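You operate a simulated robot arm through the tools that you are given. There is no shell and no other tool. Be economical: measure what you need, move in short steps, check, and stop when the job is done.

Carry out the task below with a simulated two-armed robot. There is one attempt and no reset: what you move stays moved.

## Task
Wipe up the spill on the top of the sideboard with the yellow cloth and put it back.

It is judged by the outcome, as a careful person would: the job done as asked, and still so three seconds after it is handed in. It fails if anything else is knocked over, pushed out of place, dropped, spilled or broken. Flat cloth is picked up by pressing the open fingertips on it (5 to 10 N) and closing them slowly along it; thin cloth reads only 2 to 8 mm in the jaws.

## Robot
Two 7-joint arms with two-finger parallel grippers on one trunk, on a base that drives. Base frame: it is fixed to the floor where the robot stands at the start and does not move with it; the origin is under the middle of the robot, x ahead of it, y to its left, z up. Units: mm, degrees, N and s.
The left shoulder is at the start at [70, 163, 1120], the right one opposite. Payload 3.43 kg a hand.
Tool frame (each hand has its own): the origin (TCP) lies between the finger pads and is the grasp point; the fingertips stand 34 mm ahead of it; z points along the fingers, y is the line along which they close. Largest opening 128 mm; finger width 24, thickness 12; the body of the gripper, 48 by 130 mm, starts 96 mm behind the TCP.
Orientation is that of the tool frame in the base frame, as [roll, pitch, yaw] about the fixed x, y, z axes, in that order (R = Rz(yaw) Ry(pitch) Rx(roll)). With the fingers straight down and closing along the base's y, the tool's x points along the base's -x, its y along +y and its z along -z.

## Interface
- The arms move only by the tool move_arm. It takes "left_motion", "right_motion" or both (then of equal length, played together; a hand with none holds still); each is a list of rows, each a list of 3 entries, a list of its own where there are three numbers: the shift along the tool's x, y, z in mm, then the turn, a rotation vector about the tool's x, y, z in degrees, then the closure, from 0 (fully open) to 1 (shut). In form: [[[dx, dy, dz], [wx, wy, wz], grip], ...]. A call has 1 to 8 rows; each row shifts and turns the commanded pose from where the row before left it, along the tool's axes as they then stand. A row lasts 0.2 s, in which the tool goes at most 50 mm and 8.6 degrees; a call with a longer step from one row to the next is refused whole, and so is a gripper value outside its range. Where a pose cannot be reached the arm comes as near as it can. A force on the tool above 40 N (or 10 N above the force at the start of the call, whichever is more), or a blocked arm, ends the call early, and 0.2 s more pass. The fingers move at their own pace (about 153 mm/s each) and stop on an object; they squeeze with about 41 N. The grip force told is the motor's: it shows also when the fingers shut on nothing. Time passes only in rows, and 0.2 s behind the last, so rows that do not move let the fingers close. It gives the time, the measured TCP pose, the force on the tool (base axes), the opening and the grip force at its end, in the units of the frame above (readings bear some noise).
- Cameras (640 x 400 px; columns grow to the right, rows downward): "scene" is now at [132.8, -22.1, 1346.6]; the picture's right is [-0.25, -0.97, 0.00], its down [-0.58, 0.15, -0.80] and it looks along [0.78, -0.20, -0.60] (base axes); focal length 266 px, centre (320, 200). "left" rides on the left gripper at [76, 11, -160] in its tool frame; the picture's right is [-0.15, 0.99, 0.00], its down [-0.88, -0.13, -0.46] and it looks along [-0.45, -0.07, 0.89] (tool axes); focal length 234 px, centre (320, 200). "right" rides on the right gripper at [76, -11, -160] in its tool frame; the picture's right is [0.15, 0.99, 0.00], its down [-0.88, 0.13, -0.46] and it looks along [-0.45, 0.07, 0.89] (tool axes); focal length 234 px, centre (320, 200). There is no depth. A picture from a camera that has moved, and an enlarged one, comes with that camera's place and axes in the base frame and with its lens.
- get_image(camera): a new picture of that camera. It takes no simulated time.
- raise_lower(by): slides the trunk up (or, below 0, down) by that many mm; the arms and the scene camera ride with it, the base frame stays. It gives what a move gives, with no picture.
- base_move(legs): drives the robot by 1 to 6 legs, each [ahead, left, turn to the left] in mm, mm and degrees, along the robot's own axes; the way and the turn of a leg run together, so that a leg with both is an arc; at most 1500 mm and 180 degrees a leg. The arms and the cameras ride along, it lands a little off, and it stops where it bumps. It gives what a move gives.
- pan_tilt(pan, tilt): turns the head with the scene camera to pan (to the left, within 86 degrees either way) and tilt (down, from -29 to 69), counted from straight ahead of the robot. It gives what a move gives.
- enlarge(camera, box): a new picture of the part [left, top, right, bottom] of that camera's present view, enlarged. It takes no simulated time.
- hand_in(): hands the job in; it is judged then, once.

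Go step by step. Nothing tells you exact positions but the pictures and the camera data: compare them with the known pose of the tool, close in by small moves and look again before you grip or let go. The budget is 120 turns and 92 pictures, counting those below and the enlarged ones. Unless the task says otherwise, let go and move clear before handing in, and close with one line.

The tools are called after "Request:" as name(argument=value, ...) on one line, values as JSON. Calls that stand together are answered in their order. move_arm: Moves the arms, as the interface text tells. Its arguments: {"type":"object","properties":{"left_motion":{"type":"array"},"right_motion":{"type":"array"}},"required":[]} The other tools are called the same way: raise_lower (by) slides the trunk up or down; base_move (legs) drives the base; pan_tilt (pan, tilt) turns the head that bears the scene camera; get_image (camera) takes a picture; enlarge (camera, box) takes an enlarged picture of a part of a camera's view; hand_in () hands the job in.

At the start:

```text
time: 0.0
left_eef_pos: [555.0, -5.0, 1109.3]
left_orientation: [179.9, 0.0, 180.0]
left_contact_force: [0.9, -0.3, -0.1]
left_width: 127.9
left_gripper_force: 0.1
right_eef_pos: [537.9, -456.3, 1062.3]
right_orientation: [-180.0, -0.1, 180.0]
right_contact_force: [-0.3, 0.0, 0.1]
right_width: 128.0
right_gripper_force: 0.1
trunk travel left (down, up): [-600.0, 340.0]
robot x, y, heading: [-0.1, 0.2, 0.2]
head pan, tilt: [-14.5, 36.7]
```

scene: 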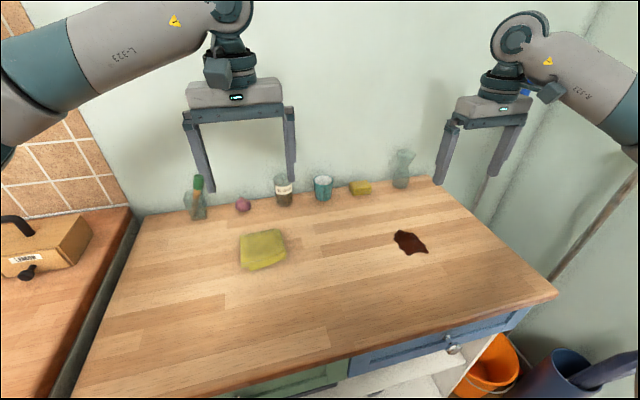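
right: 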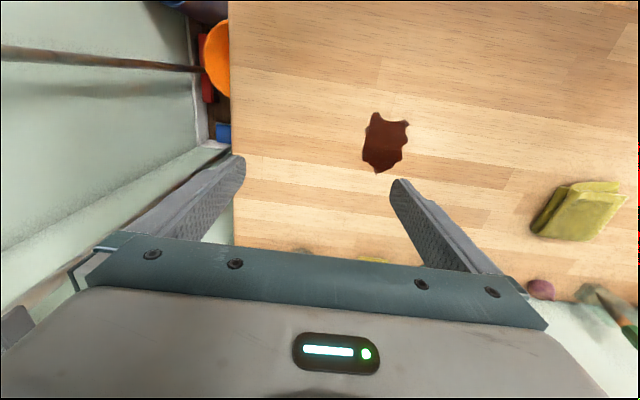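
left: 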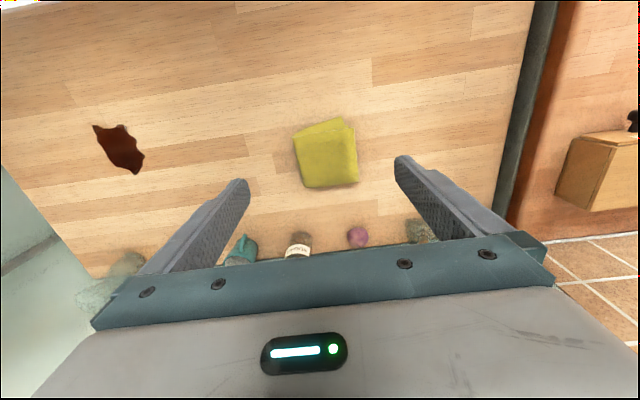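

The yellow cloth lies near (636, 5) and the dark spill near (569, -386), both on the sideboard top. I'll look closer at both.

Request:
enlarge(camera="scene", box=[200, 160, 460, 300])

Request:
enlarge(camera="left", box=[240, 90, 440, 250])

```text
2.46 times, centred on (330, 230) of scene
camera zoom: at [132.8, -22.1, 1346.6], right [-0.25, -0.97, 0.0], down [-0.58, 0.15, -0.8], along [0.78, -0.2, -0.6], focal length 655 px, centre (295, 126)
```

zoom: 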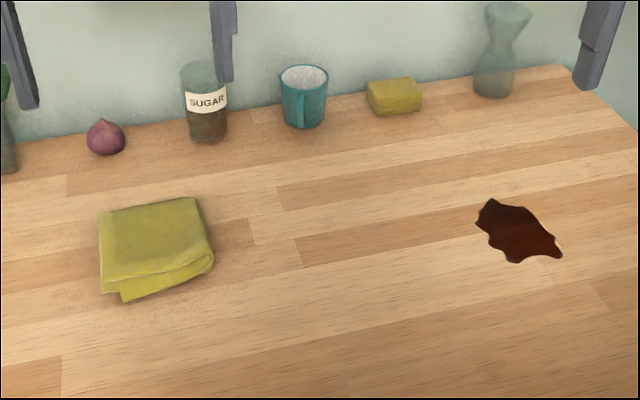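

```text
2.50 times, centred on (340, 170) of left
camera zoom: at [478.4, 5.3, 1269.2], right [0.15, 0.99, 0.0], down [0.88, -0.13, 0.46], along [0.45, -0.07, -0.89], focal length 585 px, centre (270, 275)
```

zoom: 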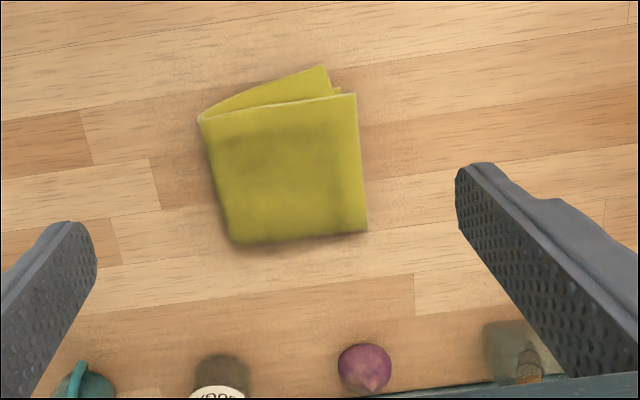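

Combining camera rays puts the top at about z≈870, the cloth at about (601, -1), roughly 100 mm square with yaw near 3°, and the spill at about (528, -354). I'll use the right hand and move the left one aside first.

Request:
move_arm(left_motion=[[[20, 45, 0], [0, 0, 0], 0], [[20, 45, 0], [0, 0, 0], 0], [[20, 45, 0], [0, 0, 0], 0], [[20, 45, 0], [0, 0, 0], 0], [[20, 45, 0], [0, 0, 0], 0], [[0, 45, 0], [0, 0, 0], 0], [[0, 40, 0], [0, 0, 0], 0], [[0, 0, 0], [0, 0, 0], 0]])

Request:
move_arm(right_motion=[[[-8, 46, 0], [0, 0, 0], 0], [[-8, 46, 0], [0, 0, 0], 0], [[-8, 46, 0], [0, 0, 0], 0], [[-8, 46, 0], [0, 0, 0], 0], [[-8, 46, 0], [0, 0, 0], 0], [[-8, 46, 0], [0, 0, 0], 0], [[-8, 46, 0], [0, 0, 0], 0], [[0, 40, 0], [0, 0, 0], 0]])

```text
time: 1.8
left_eef_pos: [456.2, 302.6, 1110.2]
left_orientation: [180.0, 0.0, 179.9]
left_contact_force: [0.6, 0.6, 0.5]
left_width: 128.0
left_gripper_force: 0.1
right_eef_pos: [536.7, -458.1, 1061.8]
right_orientation: [179.9, -0.1, -180.0]
right_contact_force: [-0.6, -0.3, -0.6]
right_width: 128.0
right_gripper_force: 0.1
trunk travel left (down, up): [-600.0, 340.0]
robot x, y, heading: [-1.1, -3.7, 0.1]
head pan, tilt: [-14.5, 36.7]
```

```text
time: 3.6
left_eef_pos: [455.6, 305.0, 1108.5]
left_orientation: [-179.9, -0.1, 180.0]
left_contact_force: [0.6, 0.8, 0.1]
left_width: 128.2
left_gripper_force: 0.1
right_eef_pos: [595.5, -94.5, 1063.5]
right_orientation: [-179.9, 0.0, 179.9]
right_contact_force: [0.4, -0.3, -0.4]
right_width: 127.9
right_gripper_force: 0.1
trunk travel left (down, up): [-600.0, 340.0]
robot x, y, heading: [0.8, 0.1, 0.2]
head pan, tilt: [-14.5, 36.7]
```

Request:
move_arm(right_motion=[[[0, 46, 10], [0, 0, 0], 0], [[0, 46, 30], [0, 0, 0], 0], [[0, 0, 30], [0, 0, 0], 0], [[0, 0, 20], [0, 0, 0], 0]])

Request:
get_image(camera="right")

Request:
get_image(camera="scene")

```text
refused: row 2 steps farther than a row can; nothing moved
```

```text
86 pictures are left
camera right: at [519.6, -105.9, 1222.6], right [-0.15, 0.99, 0.0], down [0.88, 0.13, 0.46], along [0.45, 0.07, -0.89], focal length 234 px, centre (320, 200)
```

right: 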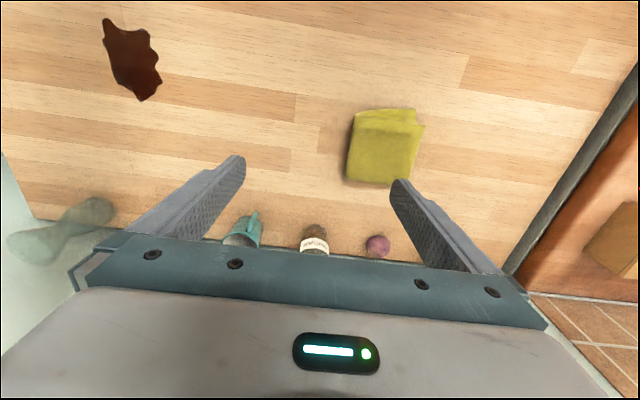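

```text
85 pictures are left
camera scene: at [133.0, -20.4, 1346.6], right [-0.25, -0.97, 0.0], down [-0.58, 0.15, -0.8], along [0.78, -0.2, -0.6], focal length 266 px, centre (320, 200)
```

scene: 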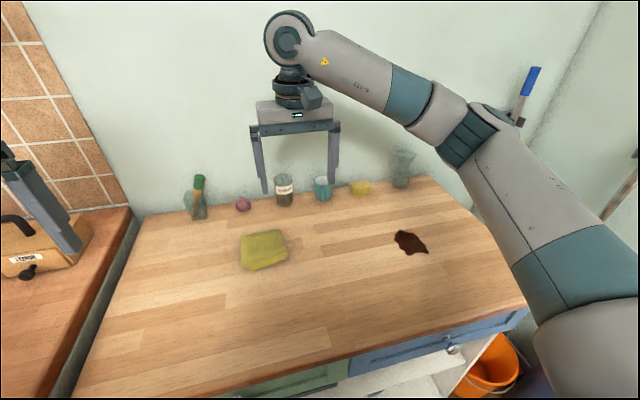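

Cloth confirmed at about (593–600, 0). Moving over it with fingers half closed and descending.

Request:
move_arm(right_motion=[[[0, 46, 10], [0, 0, 0], 0], [[0, 46, 15], [0, 0, 0], 0.2], [[0, 3, 35], [0, 0, 0], 0.5], [[0, 0, 35], [0, 0, 0], 0.55], [[0, 0, 20], [0, 0, 0], 0.55]])

Request:
get_image(camera="right")

Request:
get_image(camera="scene")

```text
time: 4.8
left_eef_pos: [455.2, 303.5, 1110.2]
left_orientation: [180.0, 0.0, 180.0]
left_contact_force: [0.1, 0.4, 0.1]
left_width: 127.9
left_gripper_force: 0.0
right_eef_pos: [592.4, -0.1, 944.7]
right_orientation: [180.0, 0.0, 179.9]
right_contact_force: [-0.1, -0.6, 0.2]
right_width: 57.7
right_gripper_force: 0.0
trunk travel left (down, up): [-600.0, 340.0]
robot x, y, heading: [-0.9, 1.3, -0.0]
head pan, tilt: [-14.5, 36.7]
```

```text
84 pictures are left
camera right: at [517.5, -11.6, 1104.0], right [-0.15, 0.99, 0.0], down [0.88, 0.13, 0.46], along [0.45, 0.07, -0.89], focal length 234 px, centre (320, 200)
```

right: 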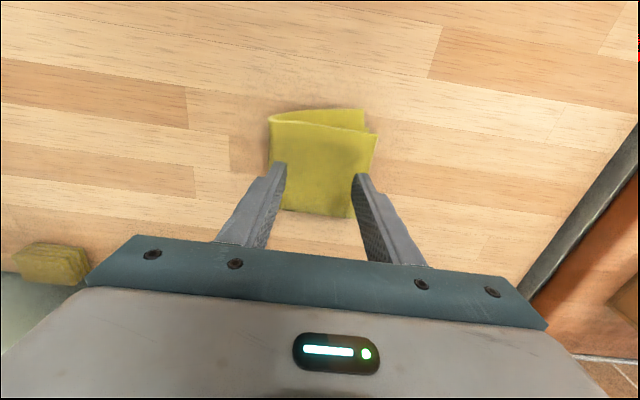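

```text
83 pictures are left
camera scene: at [133.0, -22.3, 1346.7], right [-0.25, -0.97, 0.0], down [-0.58, 0.15, -0.8], along [0.78, -0.2, -0.6], focal length 266 px, centre (320, 200)
```

scene: 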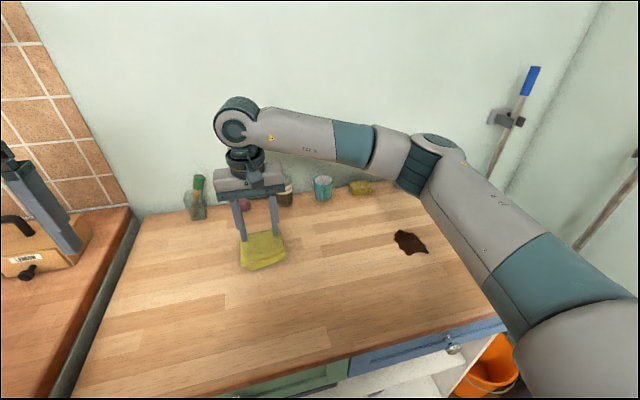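

Well centred over the cloth, tips at about z=911. Descending gently.

Request:
move_arm(right_motion=[[[0, 0, 10], [0, 0, 0], 0.55], [[0, 0, 8], [0, 0, 0], 0.55], [[0, 0, 0], [0, 0, 0], 0.55]])

```text
time: 5.6
left_eef_pos: [455.0, 304.0, 1109.5]
left_orientation: [180.0, 0.0, 179.9]
left_contact_force: [-0.5, 0.5, -0.3]
left_width: 127.7
left_gripper_force: 0.0
right_eef_pos: [593.8, -0.3, 928.5]
right_orientation: [-179.9, 0.0, -180.0]
right_contact_force: [0.1, -0.7, 0.0]
right_width: 57.5
right_gripper_force: 0.1
trunk travel left (down, up): [-600.0, 340.0]
robot x, y, heading: [-1.0, -0.8, -0.1]
head pan, tilt: [-14.5, 36.7]
```

Request:
move_arm(right_motion=[[[0, 0, 7], [0, 0, 0], 0.55], [[0, 0, 5], [0, 0, 0], 0.55], [[0, 0, 0], [0, 0, 0], 0.55]])

```text
time: 6.4
left_eef_pos: [455.8, 303.9, 1109.7]
left_orientation: [-180.0, 0.0, -180.0]
left_contact_force: [-0.7, -0.1, 0.5]
left_width: 127.9
left_gripper_force: 0.1
right_eef_pos: [593.6, -0.4, 915.8]
right_orientation: [-180.0, 0.0, 179.9]
right_contact_force: [-0.3, 0.2, 0.7]
right_width: 57.8
right_gripper_force: 0.1
trunk travel left (down, up): [-600.0, 340.0]
robot x, y, heading: [1.3, -0.7, -0.0]
head pan, tilt: [-14.5, 36.7]
```

Request:
move_arm(right_motion=[[[0, 0, 4], [0, 0, 0], 0.55], [[0, 0, 0], [0, 0, 0], 0.55]])

Request:
enlarge(camera="scene", box=[200, 190, 320, 290])

```text
time: 7.0
left_eef_pos: [454.7, 304.1, 1109.9]
left_orientation: [179.9, 0.0, -180.0]
left_contact_force: [-1.0, -0.2, 0.0]
left_width: 127.9
left_gripper_force: 0.1
right_eef_pos: [593.7, 0.6, 912.3]
right_orientation: [-180.0, -0.1, 180.0]
right_contact_force: [-0.9, -0.1, 0.8]
right_width: 57.9
right_gripper_force: 0.0
trunk travel left (down, up): [-600.0, 340.0]
robot x, y, heading: [3.5, -2.4, -0.1]
head pan, tilt: [-14.5, 36.7]
```

```text
4.00 times, centred on (260, 240) of scene
camera zoom: at [132.7, -21.8, 1346.7], right [-0.25, -0.97, 0.0], down [-0.58, 0.15, -0.8], along [0.78, -0.2, -0.6], focal length 1064 px, centre (560, 40)
```

zoom: 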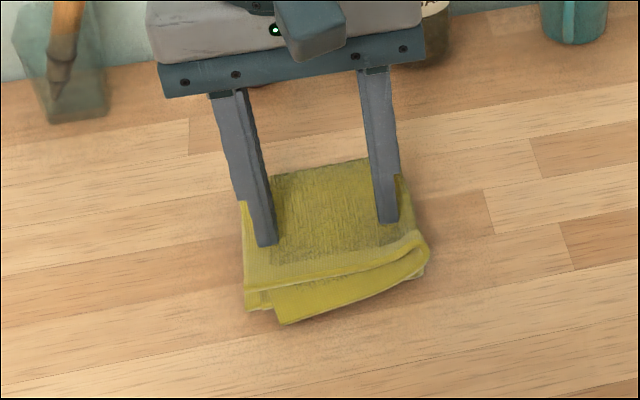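

Nearly touching; continuing down a few mm.

Request:
move_arm(right_motion=[[[0, -3, 3], [0, 0, 0], 0.55], [[0, 0, 2], [0, 0, 0], 0.55], [[0, 0, 0], [0, 0, 0], 0.55]])

```text
time: 7.8
left_eef_pos: [453.8, 303.6, 1110.1]
left_orientation: [179.9, 0.0, 180.0]
left_contact_force: [0.8, 0.5, -0.5]
left_width: 128.0
left_gripper_force: 0.1
right_eef_pos: [594.2, -4.0, 909.8]
right_orientation: [-180.0, 0.0, 180.0]
right_contact_force: [-0.3, 2.1, 4.8]
right_width: 57.0
right_gripper_force: 0.2
trunk travel left (down, up): [-600.0, 340.0]
robot x, y, heading: [-2.9, 1.9, -0.2]
head pan, tilt: [-14.5, 36.7]
```

Contact at 4.8 N. Pressing slightly more and closing slowly.

Request:
move_arm(right_motion=[[[0, 0, 1.5], [0, 0, 0], 0.55], [[0, 0, 0], [0, 0, 0], 0.62], [[0, 0, 0], [0, 0, 0], 0.69], [[0, 0, 0], [0, 0, 0], 0.76], [[0, 0, 0], [0, 0, 0], 0.83], [[0, 0, 0], [0, 0, 0], 0.9], [[0, 0, 0], [0, 0, 0], 1.0], [[0, 0, 0], [0, 0, 0], 1.0]])

Request:
enlarge(camera="scene", box=[200, 190, 320, 290])

```text
time: 9.6
left_eef_pos: [454.9, 304.5, 1109.3]
left_orientation: [180.0, 0.0, 180.0]
left_contact_force: [-0.2, 1.4, 1.0]
left_width: 127.9
left_gripper_force: 0.1
right_eef_pos: [594.1, -2.9, 906.7]
right_orientation: [180.0, 0.0, -180.0]
right_contact_force: [-0.1, -0.4, 9.8]
right_width: 13.8
right_gripper_force: 40.8
trunk travel left (down, up): [-600.0, 340.0]
robot x, y, heading: [3.0, -0.9, -0.3]
head pan, tilt: [-14.5, 36.7]
```

```text
4.00 times, centred on (260, 240) of scene
camera zoom: at [131.9, -21.9, 1346.8], right [-0.25, -0.97, 0.0], down [-0.58, 0.15, -0.8], along [0.78, -0.2, -0.6], focal length 1064 px, centre (560, 40)
```

zoom: 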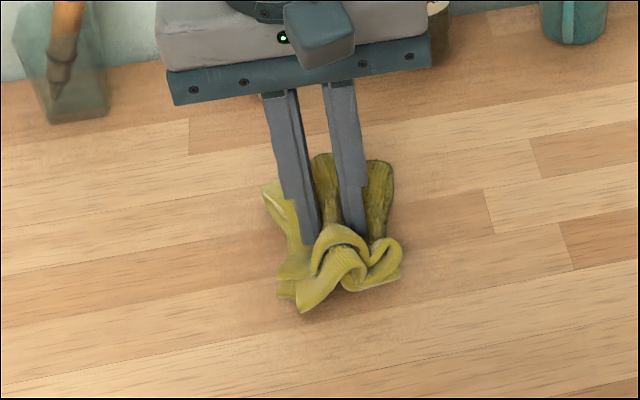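

The cloth is gathered in the jaws (13.8 mm). Lifting to check.

Request:
move_arm(right_motion=[[[0, 0, -10], [0, 0, 0], 1], [[0, 0, -20], [0, 0, 0], 1], [[0, 0, -20], [0, 0, 0], 1], [[0, 0, -20], [0, 0, 0], 1], [[0, 0, 0], [0, 0, 0], 1]])

Request:
enlarge(camera="scene", box=[180, 140, 360, 290])

```text
time: 10.8
left_eef_pos: [455.3, 303.5, 1109.2]
left_orientation: [-180.0, 0.0, 180.0]
left_contact_force: [-0.4, 0.9, -0.1]
left_width: 128.0
left_gripper_force: 0.1
right_eef_pos: [593.7, -2.9, 979.6]
right_orientation: [-180.0, 0.0, -180.0]
right_contact_force: [-0.1, 0.5, -0.7]
right_width: 13.7
right_gripper_force: 40.8
trunk travel left (down, up): [-600.0, 340.0]
robot x, y, heading: [3.6, -2.9, -0.1]
head pan, tilt: [-14.5, 36.7]
```

```text
2.67 times, centred on (270, 215) of scene
camera zoom: at [133.2, -22.0, 1346.6], right [-0.25, -0.97, 0.0], down [-0.58, 0.15, -0.8], along [0.78, -0.2, -0.6], focal length 709 px, centre (453, 160)
```

zoom: 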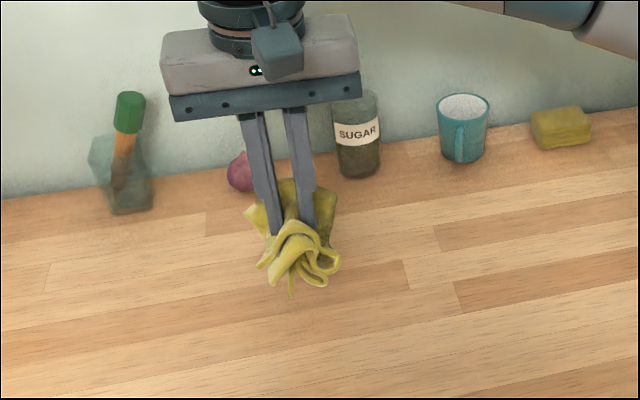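

The whole cloth is up. The spill spans roughly x 490–580, y -392..-325; carrying the cloth to its far end.

Request:
move_arm(right_motion=[[[0, -45, 0], [0, 0, 0], 1], [[0, -45, 0], [0, 0, 0], 1], [[0, -45, 0], [0, 0, 0], 1], [[0, -45, 0], [0, 0, 0], 1], [[0, -45, 0], [0, 0, 0], 1], [[0, -45, 0], [0, 0, 0], 1], [[0, -45, 0], [0, 0, 0], 1], [[0, -30, 0], [0, 0, 0], 1]])

Request:
move_arm(right_motion=[[[0, -10, 20], [0, 0, 0], 1], [[0, 0, 20], [0, 0, 0], 1], [[0, 0, 15], [0, 0, 0], 1], [[0, 0, 5], [0, 0, 0], 1], [[0, 0, 4], [0, 0, 0], 1], [[0, 0, 0], [0, 0, 0], 1]])

Request:
get_image(camera="right")

Request:
get_image(camera="scene")

```text
time: 12.6
left_eef_pos: [454.8, 303.3, 1110.5]
left_orientation: [-180.0, 0.0, -179.9]
left_contact_force: [-0.2, -0.2, 0.1]
left_width: 127.9
left_gripper_force: 0.0
right_eef_pos: [593.0, -349.0, 976.6]
right_orientation: [180.0, 0.0, -180.0]
right_contact_force: [-0.4, -0.9, 0.1]
right_width: 13.4
right_gripper_force: 40.0
trunk travel left (down, up): [-600.0, 340.0]
robot x, y, heading: [-2.2, -1.6, 0.2]
head pan, tilt: [-14.5, 36.7]
```

```text
time: 14.0
left_eef_pos: [454.5, 304.0, 1109.2]
left_orientation: [-180.0, -0.1, -179.9]
left_contact_force: [-0.4, -0.7, -0.8]
left_width: 127.9
left_gripper_force: 0.1
right_eef_pos: [593.3, -358.9, 913.4]
right_orientation: [-180.0, -0.1, -180.0]
right_contact_force: [-0.2, -0.7, 1.9]
right_width: 13.7
right_gripper_force: 41.0
trunk travel left (down, up): [-600.0, 340.0]
robot x, y, heading: [1.0, 5.1, -0.1]
head pan, tilt: [-14.5, 36.7]
```

```text
79 pictures are left
camera right: at [517.7, -369.5, 1071.3], right [-0.15, 0.99, 0.0], down [0.88, 0.13, 0.46], along [0.45, 0.07, -0.89], focal length 234 px, centre (320, 200)
```

right: 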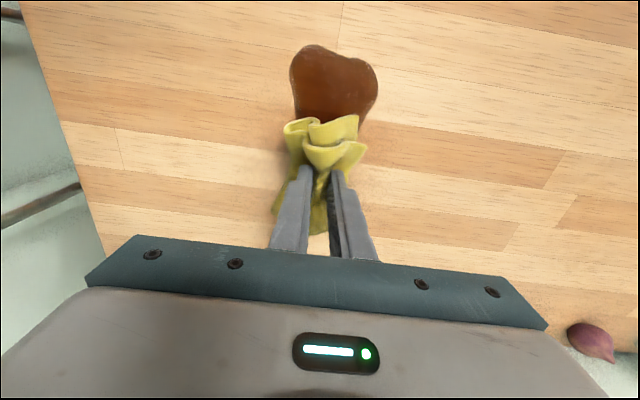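

```text
78 pictures are left
camera scene: at [132.6, -21.9, 1346.7], right [-0.25, -0.97, 0.0], down [-0.58, 0.15, -0.8], along [0.78, -0.2, -0.6], focal length 266 px, centre (320, 200)
```

scene: 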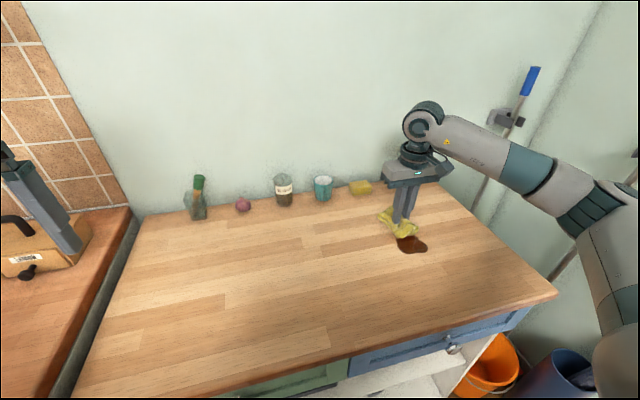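

The spill is already being taken up at the edge. Pressing lightly and wiping toward the robot and back.

Request:
move_arm(right_motion=[[[0, 0, 3], [0, 0, 0], 1], [[0, 0, 0], [0, 0, 0], 1]])

Request:
move_arm(right_motion=[[[20, 0, 0], [0, 0, 0], 1], [[20, 0, 0], [0, 0, 0], 1], [[20, 0, 0], [0, 0, 0], 1], [[20, 0, 0], [0, 0, 0], 1], [[20, 0, 0], [0, 0, 0], 1], [[20, 0, 0], [0, 0, 0], 1], [[0, 0, 0], [0, 0, 0], 1]])

Request:
get_image(camera="right")

Request:
get_image(camera="scene")

```text
time: 14.6
left_eef_pos: [454.6, 305.1, 1110.1]
left_orientation: [-180.0, 0.0, 179.9]
left_contact_force: [-0.5, 0.2, 0.9]
left_width: 127.8
left_gripper_force: 0.0
right_eef_pos: [592.9, -357.1, 910.9]
right_orientation: [-179.9, -0.1, 179.9]
right_contact_force: [-0.1, 0.4, 3.9]
right_width: 13.8
right_gripper_force: 40.6
trunk travel left (down, up): [-600.0, 340.0]
robot x, y, heading: [6.2, -3.0, 0.1]
head pan, tilt: [-14.5, 36.7]
```

```text
time: 16.2
left_eef_pos: [456.0, 303.8, 1110.4]
left_orientation: [180.0, 0.1, -180.0]
left_contact_force: [1.1, 0.2, -0.9]
left_width: 128.3
left_gripper_force: 0.1
right_eef_pos: [474.4, -356.9, 909.4]
right_orientation: [179.9, -0.1, 180.0]
right_contact_force: [0.5, 0.0, 3.5]
right_width: 13.8
right_gripper_force: 41.4
trunk travel left (down, up): [-600.0, 340.0]
robot x, y, heading: [0.3, 2.0, -0.1]
head pan, tilt: [-14.5, 36.7]
```

```text
77 pictures are left
camera right: at [398.3, -367.7, 1069.0], right [-0.15, 0.99, 0.0], down [0.88, 0.13, 0.45], along [0.45, 0.07, -0.89], focal length 234 px, centre (320, 200)
```

right: 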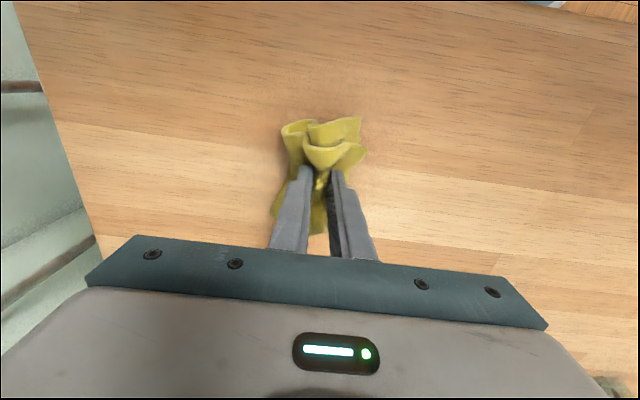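

```text
76 pictures are left
camera scene: at [133.0, -21.7, 1346.6], right [-0.25, -0.97, 0.0], down [-0.58, 0.15, -0.8], along [0.78, -0.2, -0.6], focal length 266 px, centre (320, 200)
```

scene: 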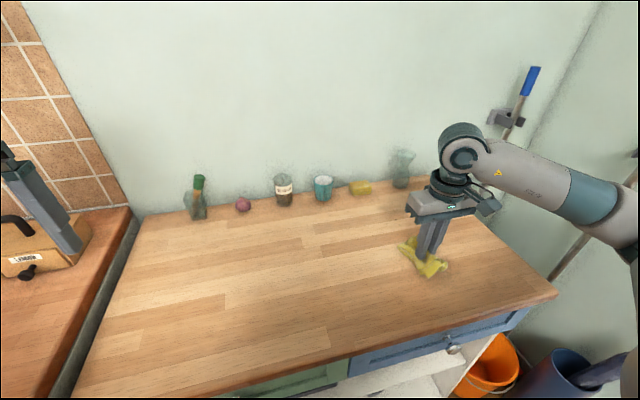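

The visible spill is gone. A couple more strokes on both sides to catch any residue, then lift and inspect.

Request:
move_arm(right_motion=[[[0, -25, 0], [0, 0, 0], 1], [[-25, 0, 0], [0, 0, 0], 1], [[-25, 0, 0], [0, 0, 0], 1], [[-25, 0, 0], [0, 0, 0], 1], [[-25, 0, 0], [0, 0, 0], 1], [[0, 25, 0], [0, 0, 0], 1], [[0, 25, 0], [0, 0, 0], 1], [[0, 0, 0], [0, 0, 0], 1]])

Request:
move_arm(right_motion=[[[25, 0, 0], [0, 0, 0], 1], [[25, 0, 0], [0, 0, 0], 1], [[25, 0, 0], [0, 0, 0], 1], [[25, 0, 0], [0, 0, 0], 1], [[0, -25, 0], [0, 0, 0], 1], [[-25, 0, 0], [0, 0, 0], 1], [[-25, 0, 0], [0, 0, 0], 1], [[0, 0, 0], [0, 0, 0], 1]])

Request:
move_arm(right_motion=[[[0, 0, -10], [0, 0, 0], 1], [[0, 0, -20], [0, 0, 0], 1], [[0, 0, -20], [0, 0, 0], 1], [[0, 0, -20], [0, 0, 0], 1], [[0, 20, 0], [0, 0, 0], 1], [[0, 40, 0], [0, 0, 0], 1], [[0, 40, 0], [0, 0, 0], 1], [[0, 40, 0], [0, 0, 0], 1]])

Request:
enlarge(camera="scene", box=[300, 160, 500, 300])

Request:
get_image(camera="right")

```text
time: 18.0
left_eef_pos: [455.3, 303.4, 1109.6]
left_orientation: [-180.0, 0.0, -180.0]
left_contact_force: [0.1, -0.3, -0.4]
left_width: 127.9
left_gripper_force: 0.0
right_eef_pos: [569.8, -335.2, 908.7]
right_orientation: [179.9, 0.1, 180.0]
right_contact_force: [1.2, -1.6, 5.1]
right_width: 13.5
right_gripper_force: 41.0
trunk travel left (down, up): [-600.0, 340.0]
robot x, y, heading: [-1.8, -2.2, -0.1]
head pan, tilt: [-14.5, 36.7]
```

```text
time: 19.8
left_eef_pos: [454.3, 303.7, 1109.4]
left_orientation: [-179.9, 0.0, -179.9]
left_contact_force: [0.3, -0.1, 0.0]
left_width: 128.1
left_gripper_force: 0.1
right_eef_pos: [523.4, -358.7, 910.4]
right_orientation: [180.0, 0.0, 179.9]
right_contact_force: [-0.1, 1.4, 2.6]
right_width: 13.6
right_gripper_force: 41.5
trunk travel left (down, up): [-600.0, 340.0]
robot x, y, heading: [-1.7, -0.1, -0.0]
head pan, tilt: [-14.5, 36.7]
```

```text
time: 21.6
left_eef_pos: [455.8, 304.0, 1108.8]
left_orientation: [-179.9, 0.0, 179.9]
left_contact_force: [0.8, 0.6, 0.0]
left_width: 127.9
left_gripper_force: 0.0
right_eef_pos: [522.3, -215.0, 979.7]
right_orientation: [-179.9, 0.0, 179.8]
right_contact_force: [0.0, -0.2, -0.2]
right_width: 13.7
right_gripper_force: 40.9
trunk travel left (down, up): [-600.0, 340.0]
robot x, y, heading: [1.4, 0.5, -0.1]
head pan, tilt: [-14.5, 36.7]
```

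```text
2.86 times, centred on (400, 230) of scene
camera zoom: at [133.5, -20.3, 1346.6], right [-0.25, -0.97, 0.0], down [-0.58, 0.15, -0.8], along [0.78, -0.2, -0.6], focal length 760 px, centre (91, 114)
```

zoom: 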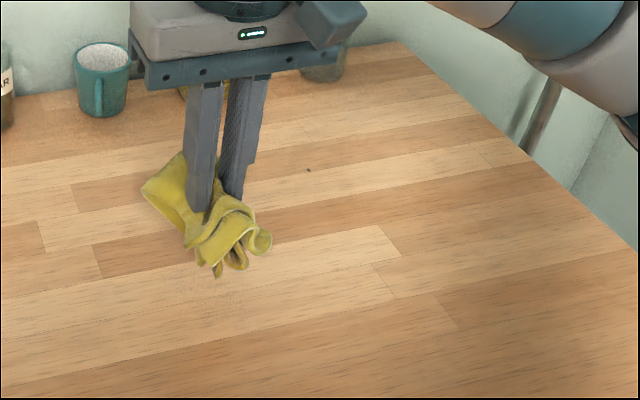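

```text
74 pictures are left
camera right: at [446.0, -227.0, 1137.7], right [-0.15, 0.99, 0.0], down [0.88, 0.13, 0.45], along [0.45, 0.06, -0.89], focal length 234 px, centre (320, 200)
```

right: 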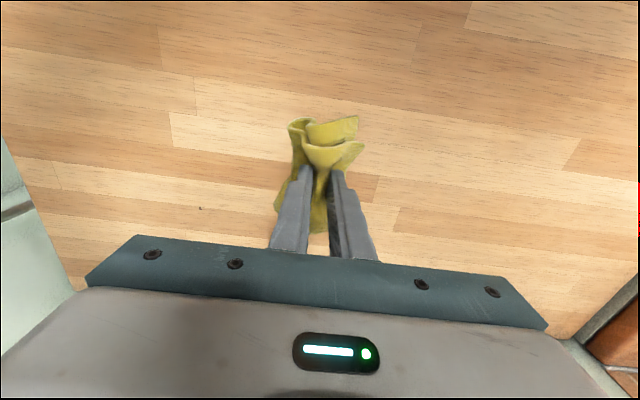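

The main spill is gone, but a tiny dark droplet remains near (615, -357). I'll wipe that as well, coming down just behind it.

Request:
move_arm(right_motion=[[[-30, -35, 0], [0, 0, 0], 1], [[-30, -35, 0], [0, 0, 0], 1], [[-30, -35, 0], [0, 0, 0], 1], [[-28, -37, 0], [0, 0, 0], 1], [[0, 0, 25], [0, 0, 0], 1], [[0, 0, 25], [0, 0, 0], 1], [[0, 0, 12], [0, 0, 0], 1], [[0, 0, 6], [0, 0, 0], 1]])

Request:
move_arm(right_motion=[[[0, 0, 3], [0, 0, 0], 1], [[15, 0, 0], [0, 0, 0], 1], [[15, 0, 0], [0, 0, 0], 1], [[20, 0, 0], [0, 0, 0], 1], [[20, 0, 0], [0, 0, 0], 1], [[20, 0, 0], [0, 0, 0], 1], [[20, 0, 0], [0, 0, 0], 1], [[0, 0, 0], [0, 0, 0], 1]])

Request:
enlarge(camera="scene", box=[340, 180, 480, 280])

```text
time: 23.4
left_eef_pos: [454.9, 303.5, 1110.1]
left_orientation: [-180.0, 0.0, 180.0]
left_contact_force: [0.5, -0.7, 0.0]
left_width: 127.9
left_gripper_force: 0.0
right_eef_pos: [640.9, -357.5, 912.9]
right_orientation: [-180.0, 0.3, -179.9]
right_contact_force: [0.5, 0.5, 6.8]
right_width: 13.7
right_gripper_force: 40.9
trunk travel left (down, up): [-600.0, 340.0]
robot x, y, heading: [1.4, 3.3, 0.0]
head pan, tilt: [-14.5, 36.7]
```

```text
time: 25.2
left_eef_pos: [455.0, 304.3, 1110.0]
left_orientation: [-179.9, 0.0, -180.0]
left_contact_force: [0.2, -0.7, 0.5]
left_width: 127.9
left_gripper_force: 0.1
right_eef_pos: [529.3, -358.0, 908.8]
right_orientation: [-179.8, 0.1, 180.0]
right_contact_force: [8.0, -0.7, 20.6]
right_width: 13.8
right_gripper_force: 40.4
trunk travel left (down, up): [-600.0, 340.0]
robot x, y, heading: [-0.0, 0.5, 0.1]
head pan, tilt: [-14.5, 36.7]
```

```text
4.00 times, centred on (410, 230) of scene
camera zoom: at [132.4, -20.7, 1346.8], right [-0.25, -0.97, 0.0], down [-0.58, 0.15, -0.8], along [0.78, -0.2, -0.6], focal length 1064 px, centre (-40, 80)
```

zoom: 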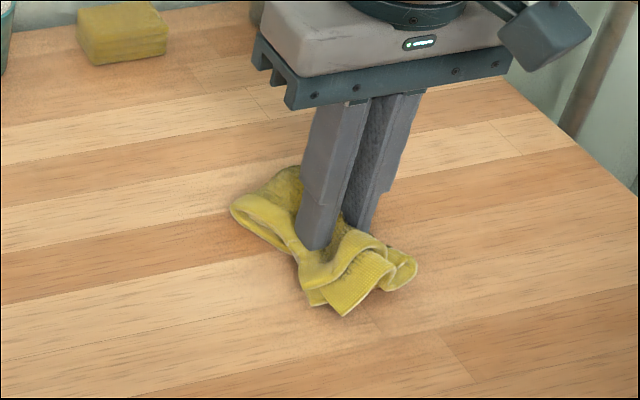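

The droplet seems gone. Lifting and moving aside to inspect the area.

Request:
move_arm(right_motion=[[[0, 0, -10], [0, 0, 0], 1], [[0, 0, -20], [0, 0, 0], 1], [[0, 0, -25], [0, 0, 0], 1], [[0, 0, -25], [0, 0, 0], 1], [[-10, 45, 0], [0, 0, 0], 1], [[-15, 45, 0], [0, 0, 0], 1], [[-15, 45, 0], [0, 0, 0], 1], [[-15, 45, 0], [0, 0, 0], 1]])

Request:
enlarge(camera="scene", box=[320, 160, 500, 300])

Request:
get_image(camera="right")

```text
time: 27.0
left_eef_pos: [456.0, 305.7, 1109.2]
left_orientation: [-179.9, 0.0, 180.0]
left_contact_force: [0.8, -0.2, -0.6]
left_width: 127.7
left_gripper_force: 0.1
right_eef_pos: [587.5, -177.3, 991.5]
right_orientation: [-179.9, -0.1, 180.0]
right_contact_force: [0.8, -0.3, -0.5]
right_width: 13.6
right_gripper_force: 40.5
trunk travel left (down, up): [-600.0, 340.0]
robot x, y, heading: [2.3, 1.3, 0.4]
head pan, tilt: [-14.5, 36.7]
```

```text
2.86 times, centred on (410, 230) of scene
camera zoom: at [133.8, -19.7, 1346.5], right [-0.25, -0.97, 0.0], down [-0.58, 0.15, -0.8], along [0.78, -0.2, -0.6], focal length 760 px, centre (63, 114)
```

zoom: 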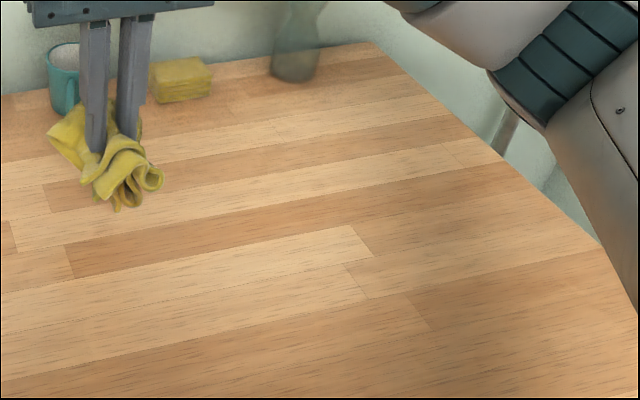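

```text
71 pictures are left
camera right: at [512.2, -188.2, 1150.5], right [-0.15, 0.99, 0.0], down [0.88, 0.13, 0.45], along [0.45, 0.06, -0.89], focal length 234 px, centre (320, 200)
```

right: 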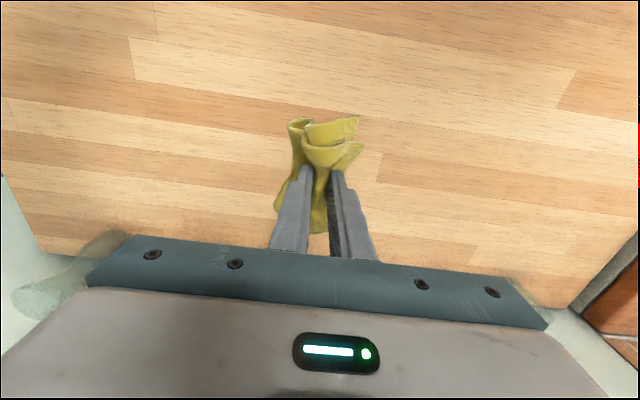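

The top is clean. Returning the cloth to its place and lowering it.

Request:
move_arm(right_motion=[[[-7, 44, 0], [0, 0, 0], 1], [[0, 44, 0], [0, 0, 0], 1], [[0, 44, 0], [0, 0, 0], 1], [[0, 42, 0], [0, 0, 0], 1], [[0, 0, 30], [0, 0, 0], 1], [[0, 0, 25], [0, 0, 0], 1], [[0, 0, 15], [0, 0, 0], 1], [[0, 0, 9], [0, 0, 0], 1]])

Request:
get_image(camera="right")

```text
time: 28.8
left_eef_pos: [453.7, 304.7, 1110.3]
left_orientation: [-179.9, 0.1, -180.0]
left_contact_force: [0.0, -1.3, -0.2]
left_width: 127.8
left_gripper_force: 0.0
right_eef_pos: [592.4, -6.4, 911.3]
right_orientation: [180.0, 0.2, 180.0]
right_contact_force: [-0.6, 0.3, 8.1]
right_width: 13.5
right_gripper_force: 40.6
trunk travel left (down, up): [-600.0, 340.0]
robot x, y, heading: [-3.7, 3.4, 0.3]
head pan, tilt: [-14.5, 36.7]
```

```text
70 pictures are left
camera right: at [516.4, -17.0, 1070.2], right [-0.15, 0.99, 0.0], down [0.88, 0.13, 0.46], along [0.45, 0.07, -0.89], focal length 234 px, centre (320, 200)
```

right: 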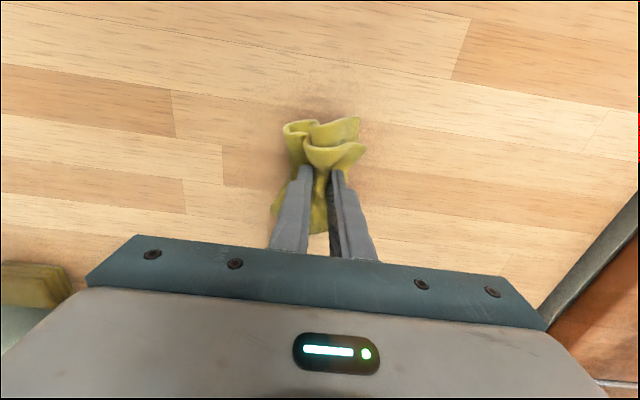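

At the original spot in light contact. Opening slowly along the table so the cloth spreads back.

Request:
move_arm(right_motion=[[[0, 3, 0], [0, 0, 0], 0.88], [[0, 0, 0], [0, 0, 0], 0.82], [[0, 0, 0], [0, 0, 0], 0.76], [[0, 0, 0], [0, 0, 0], 0.7], [[0, 0, 0], [0, 0, 0], 0.64], [[0, 0, 0], [0, 0, 0], 0.58], [[0, 0, 0], [0, 0, 0], 0.55], [[0, 0, 0], [0, 0, 0], 0.55]])

Request:
get_image(camera="right")

Request:
enlarge(camera="scene", box=[200, 190, 320, 290])

```text
time: 30.6
left_eef_pos: [454.7, 304.5, 1111.1]
left_orientation: [180.0, 0.0, -179.9]
left_contact_force: [0.3, 0.4, -0.2]
left_width: 127.8
left_gripper_force: 0.1
right_eef_pos: [593.8, -2.1, 910.3]
right_orientation: [179.9, 0.0, 180.0]
right_contact_force: [-1.3, 1.3, 1.6]
right_width: 57.1
right_gripper_force: 0.1
trunk travel left (down, up): [-600.0, 340.0]
robot x, y, heading: [3.7, -4.0, -0.0]
head pan, tilt: [-14.5, 36.7]
```

```text
69 pictures are left
camera right: at [517.7, -14.0, 1068.6], right [-0.15, 0.99, 0.0], down [0.88, 0.13, 0.46], along [0.45, 0.07, -0.89], focal length 234 px, centre (320, 200)
```

right: 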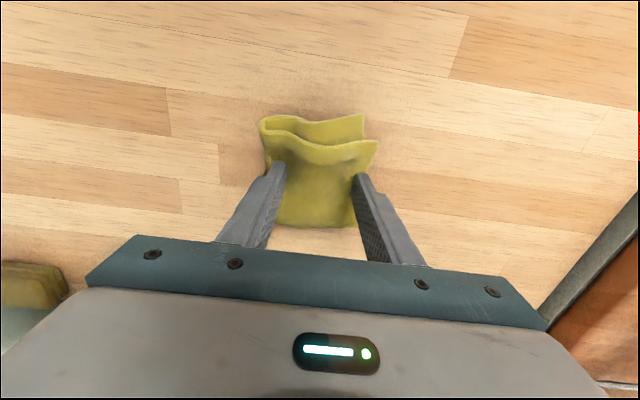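

```text
4.00 times, centred on (260, 240) of scene
camera zoom: at [132.6, -21.7, 1346.7], right [-0.25, -0.97, 0.0], down [-0.58, 0.15, -0.8], along [0.78, -0.2, -0.6], focal length 1064 px, centre (560, 40)
```

zoom: 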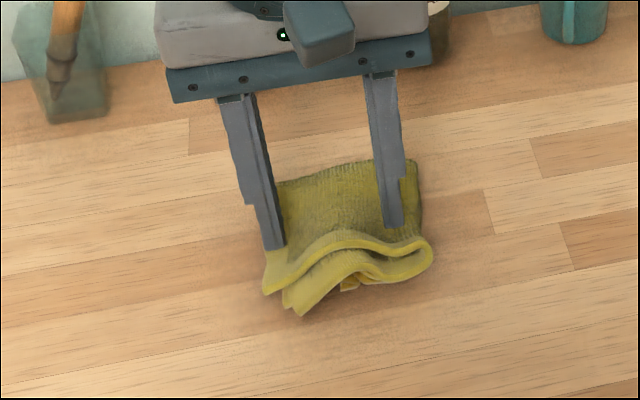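

The cloth spread back into its folded shape. I'll lift straight up and move the hand clear.

Request:
move_arm(right_motion=[[[0, 0, -5], [0, 0, 0], 0.55], [[0, 0, -15], [0, 0, 0], 0.55], [[0, 0, -30], [0, 0, 0], 0.5], [[0, 0, -40], [0, 0, 0], 0.5], [[0, 0, -40], [0, 0, 0], 0.5], [[0, -45, 0], [0, 0, 0], 0.5], [[0, -45, 0], [0, 0, 0], 0.5], [[0, -45, 0], [0, 0, 0], 0.5]])

Request:
get_image(camera="scene")

Request:
enlarge(camera="scene", box=[200, 160, 460, 300])

```text
time: 32.4
left_eef_pos: [455.2, 303.3, 1109.2]
left_orientation: [179.9, 0.0, -180.0]
left_contact_force: [-0.5, -0.8, 0.3]
left_width: 128.0
left_gripper_force: 0.1
right_eef_pos: [594.7, -141.1, 1041.8]
right_orientation: [180.0, 0.0, -180.0]
right_contact_force: [0.6, -0.2, -0.3]
right_width: 64.0
right_gripper_force: 0.0
trunk travel left (down, up): [-600.0, 340.0]
robot x, y, heading: [-1.8, -2.4, 0.2]
head pan, tilt: [-14.5, 36.7]
```

```text
67 pictures are left
camera scene: at [132.5, -23.6, 1346.7], right [-0.25, -0.97, 0.0], down [-0.58, 0.15, -0.8], along [0.78, -0.2, -0.6], focal length 266 px, centre (320, 200)
```

scene: 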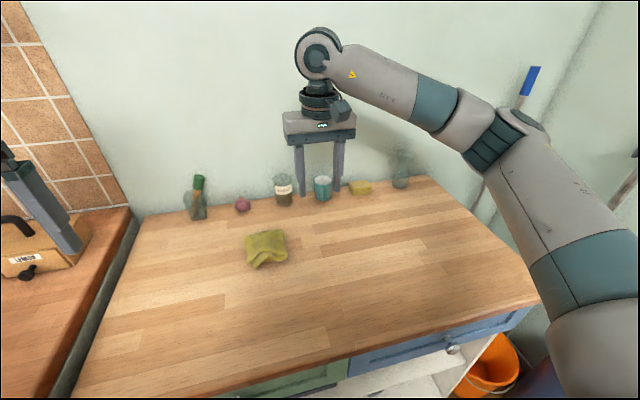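

```text
2.46 times, centred on (330, 230) of scene
camera zoom: at [132.5, -23.6, 1346.7], right [-0.25, -0.97, 0.0], down [-0.58, 0.15, -0.8], along [0.78, -0.2, -0.6], focal length 655 px, centre (295, 126)
```

zoom: 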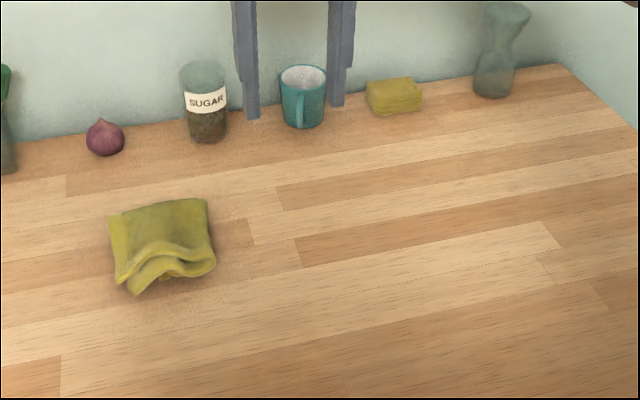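

The top is clean, the cloth is back in its place, and nothing else has moved. Handing in.

Request:
hand_in()

```text
The job is handed in.
```

I wiped up the spill with the yellow cloth, put the cloth back within about 10 mm of where it lay (slightly rumpled), and left everything else undisturbed.
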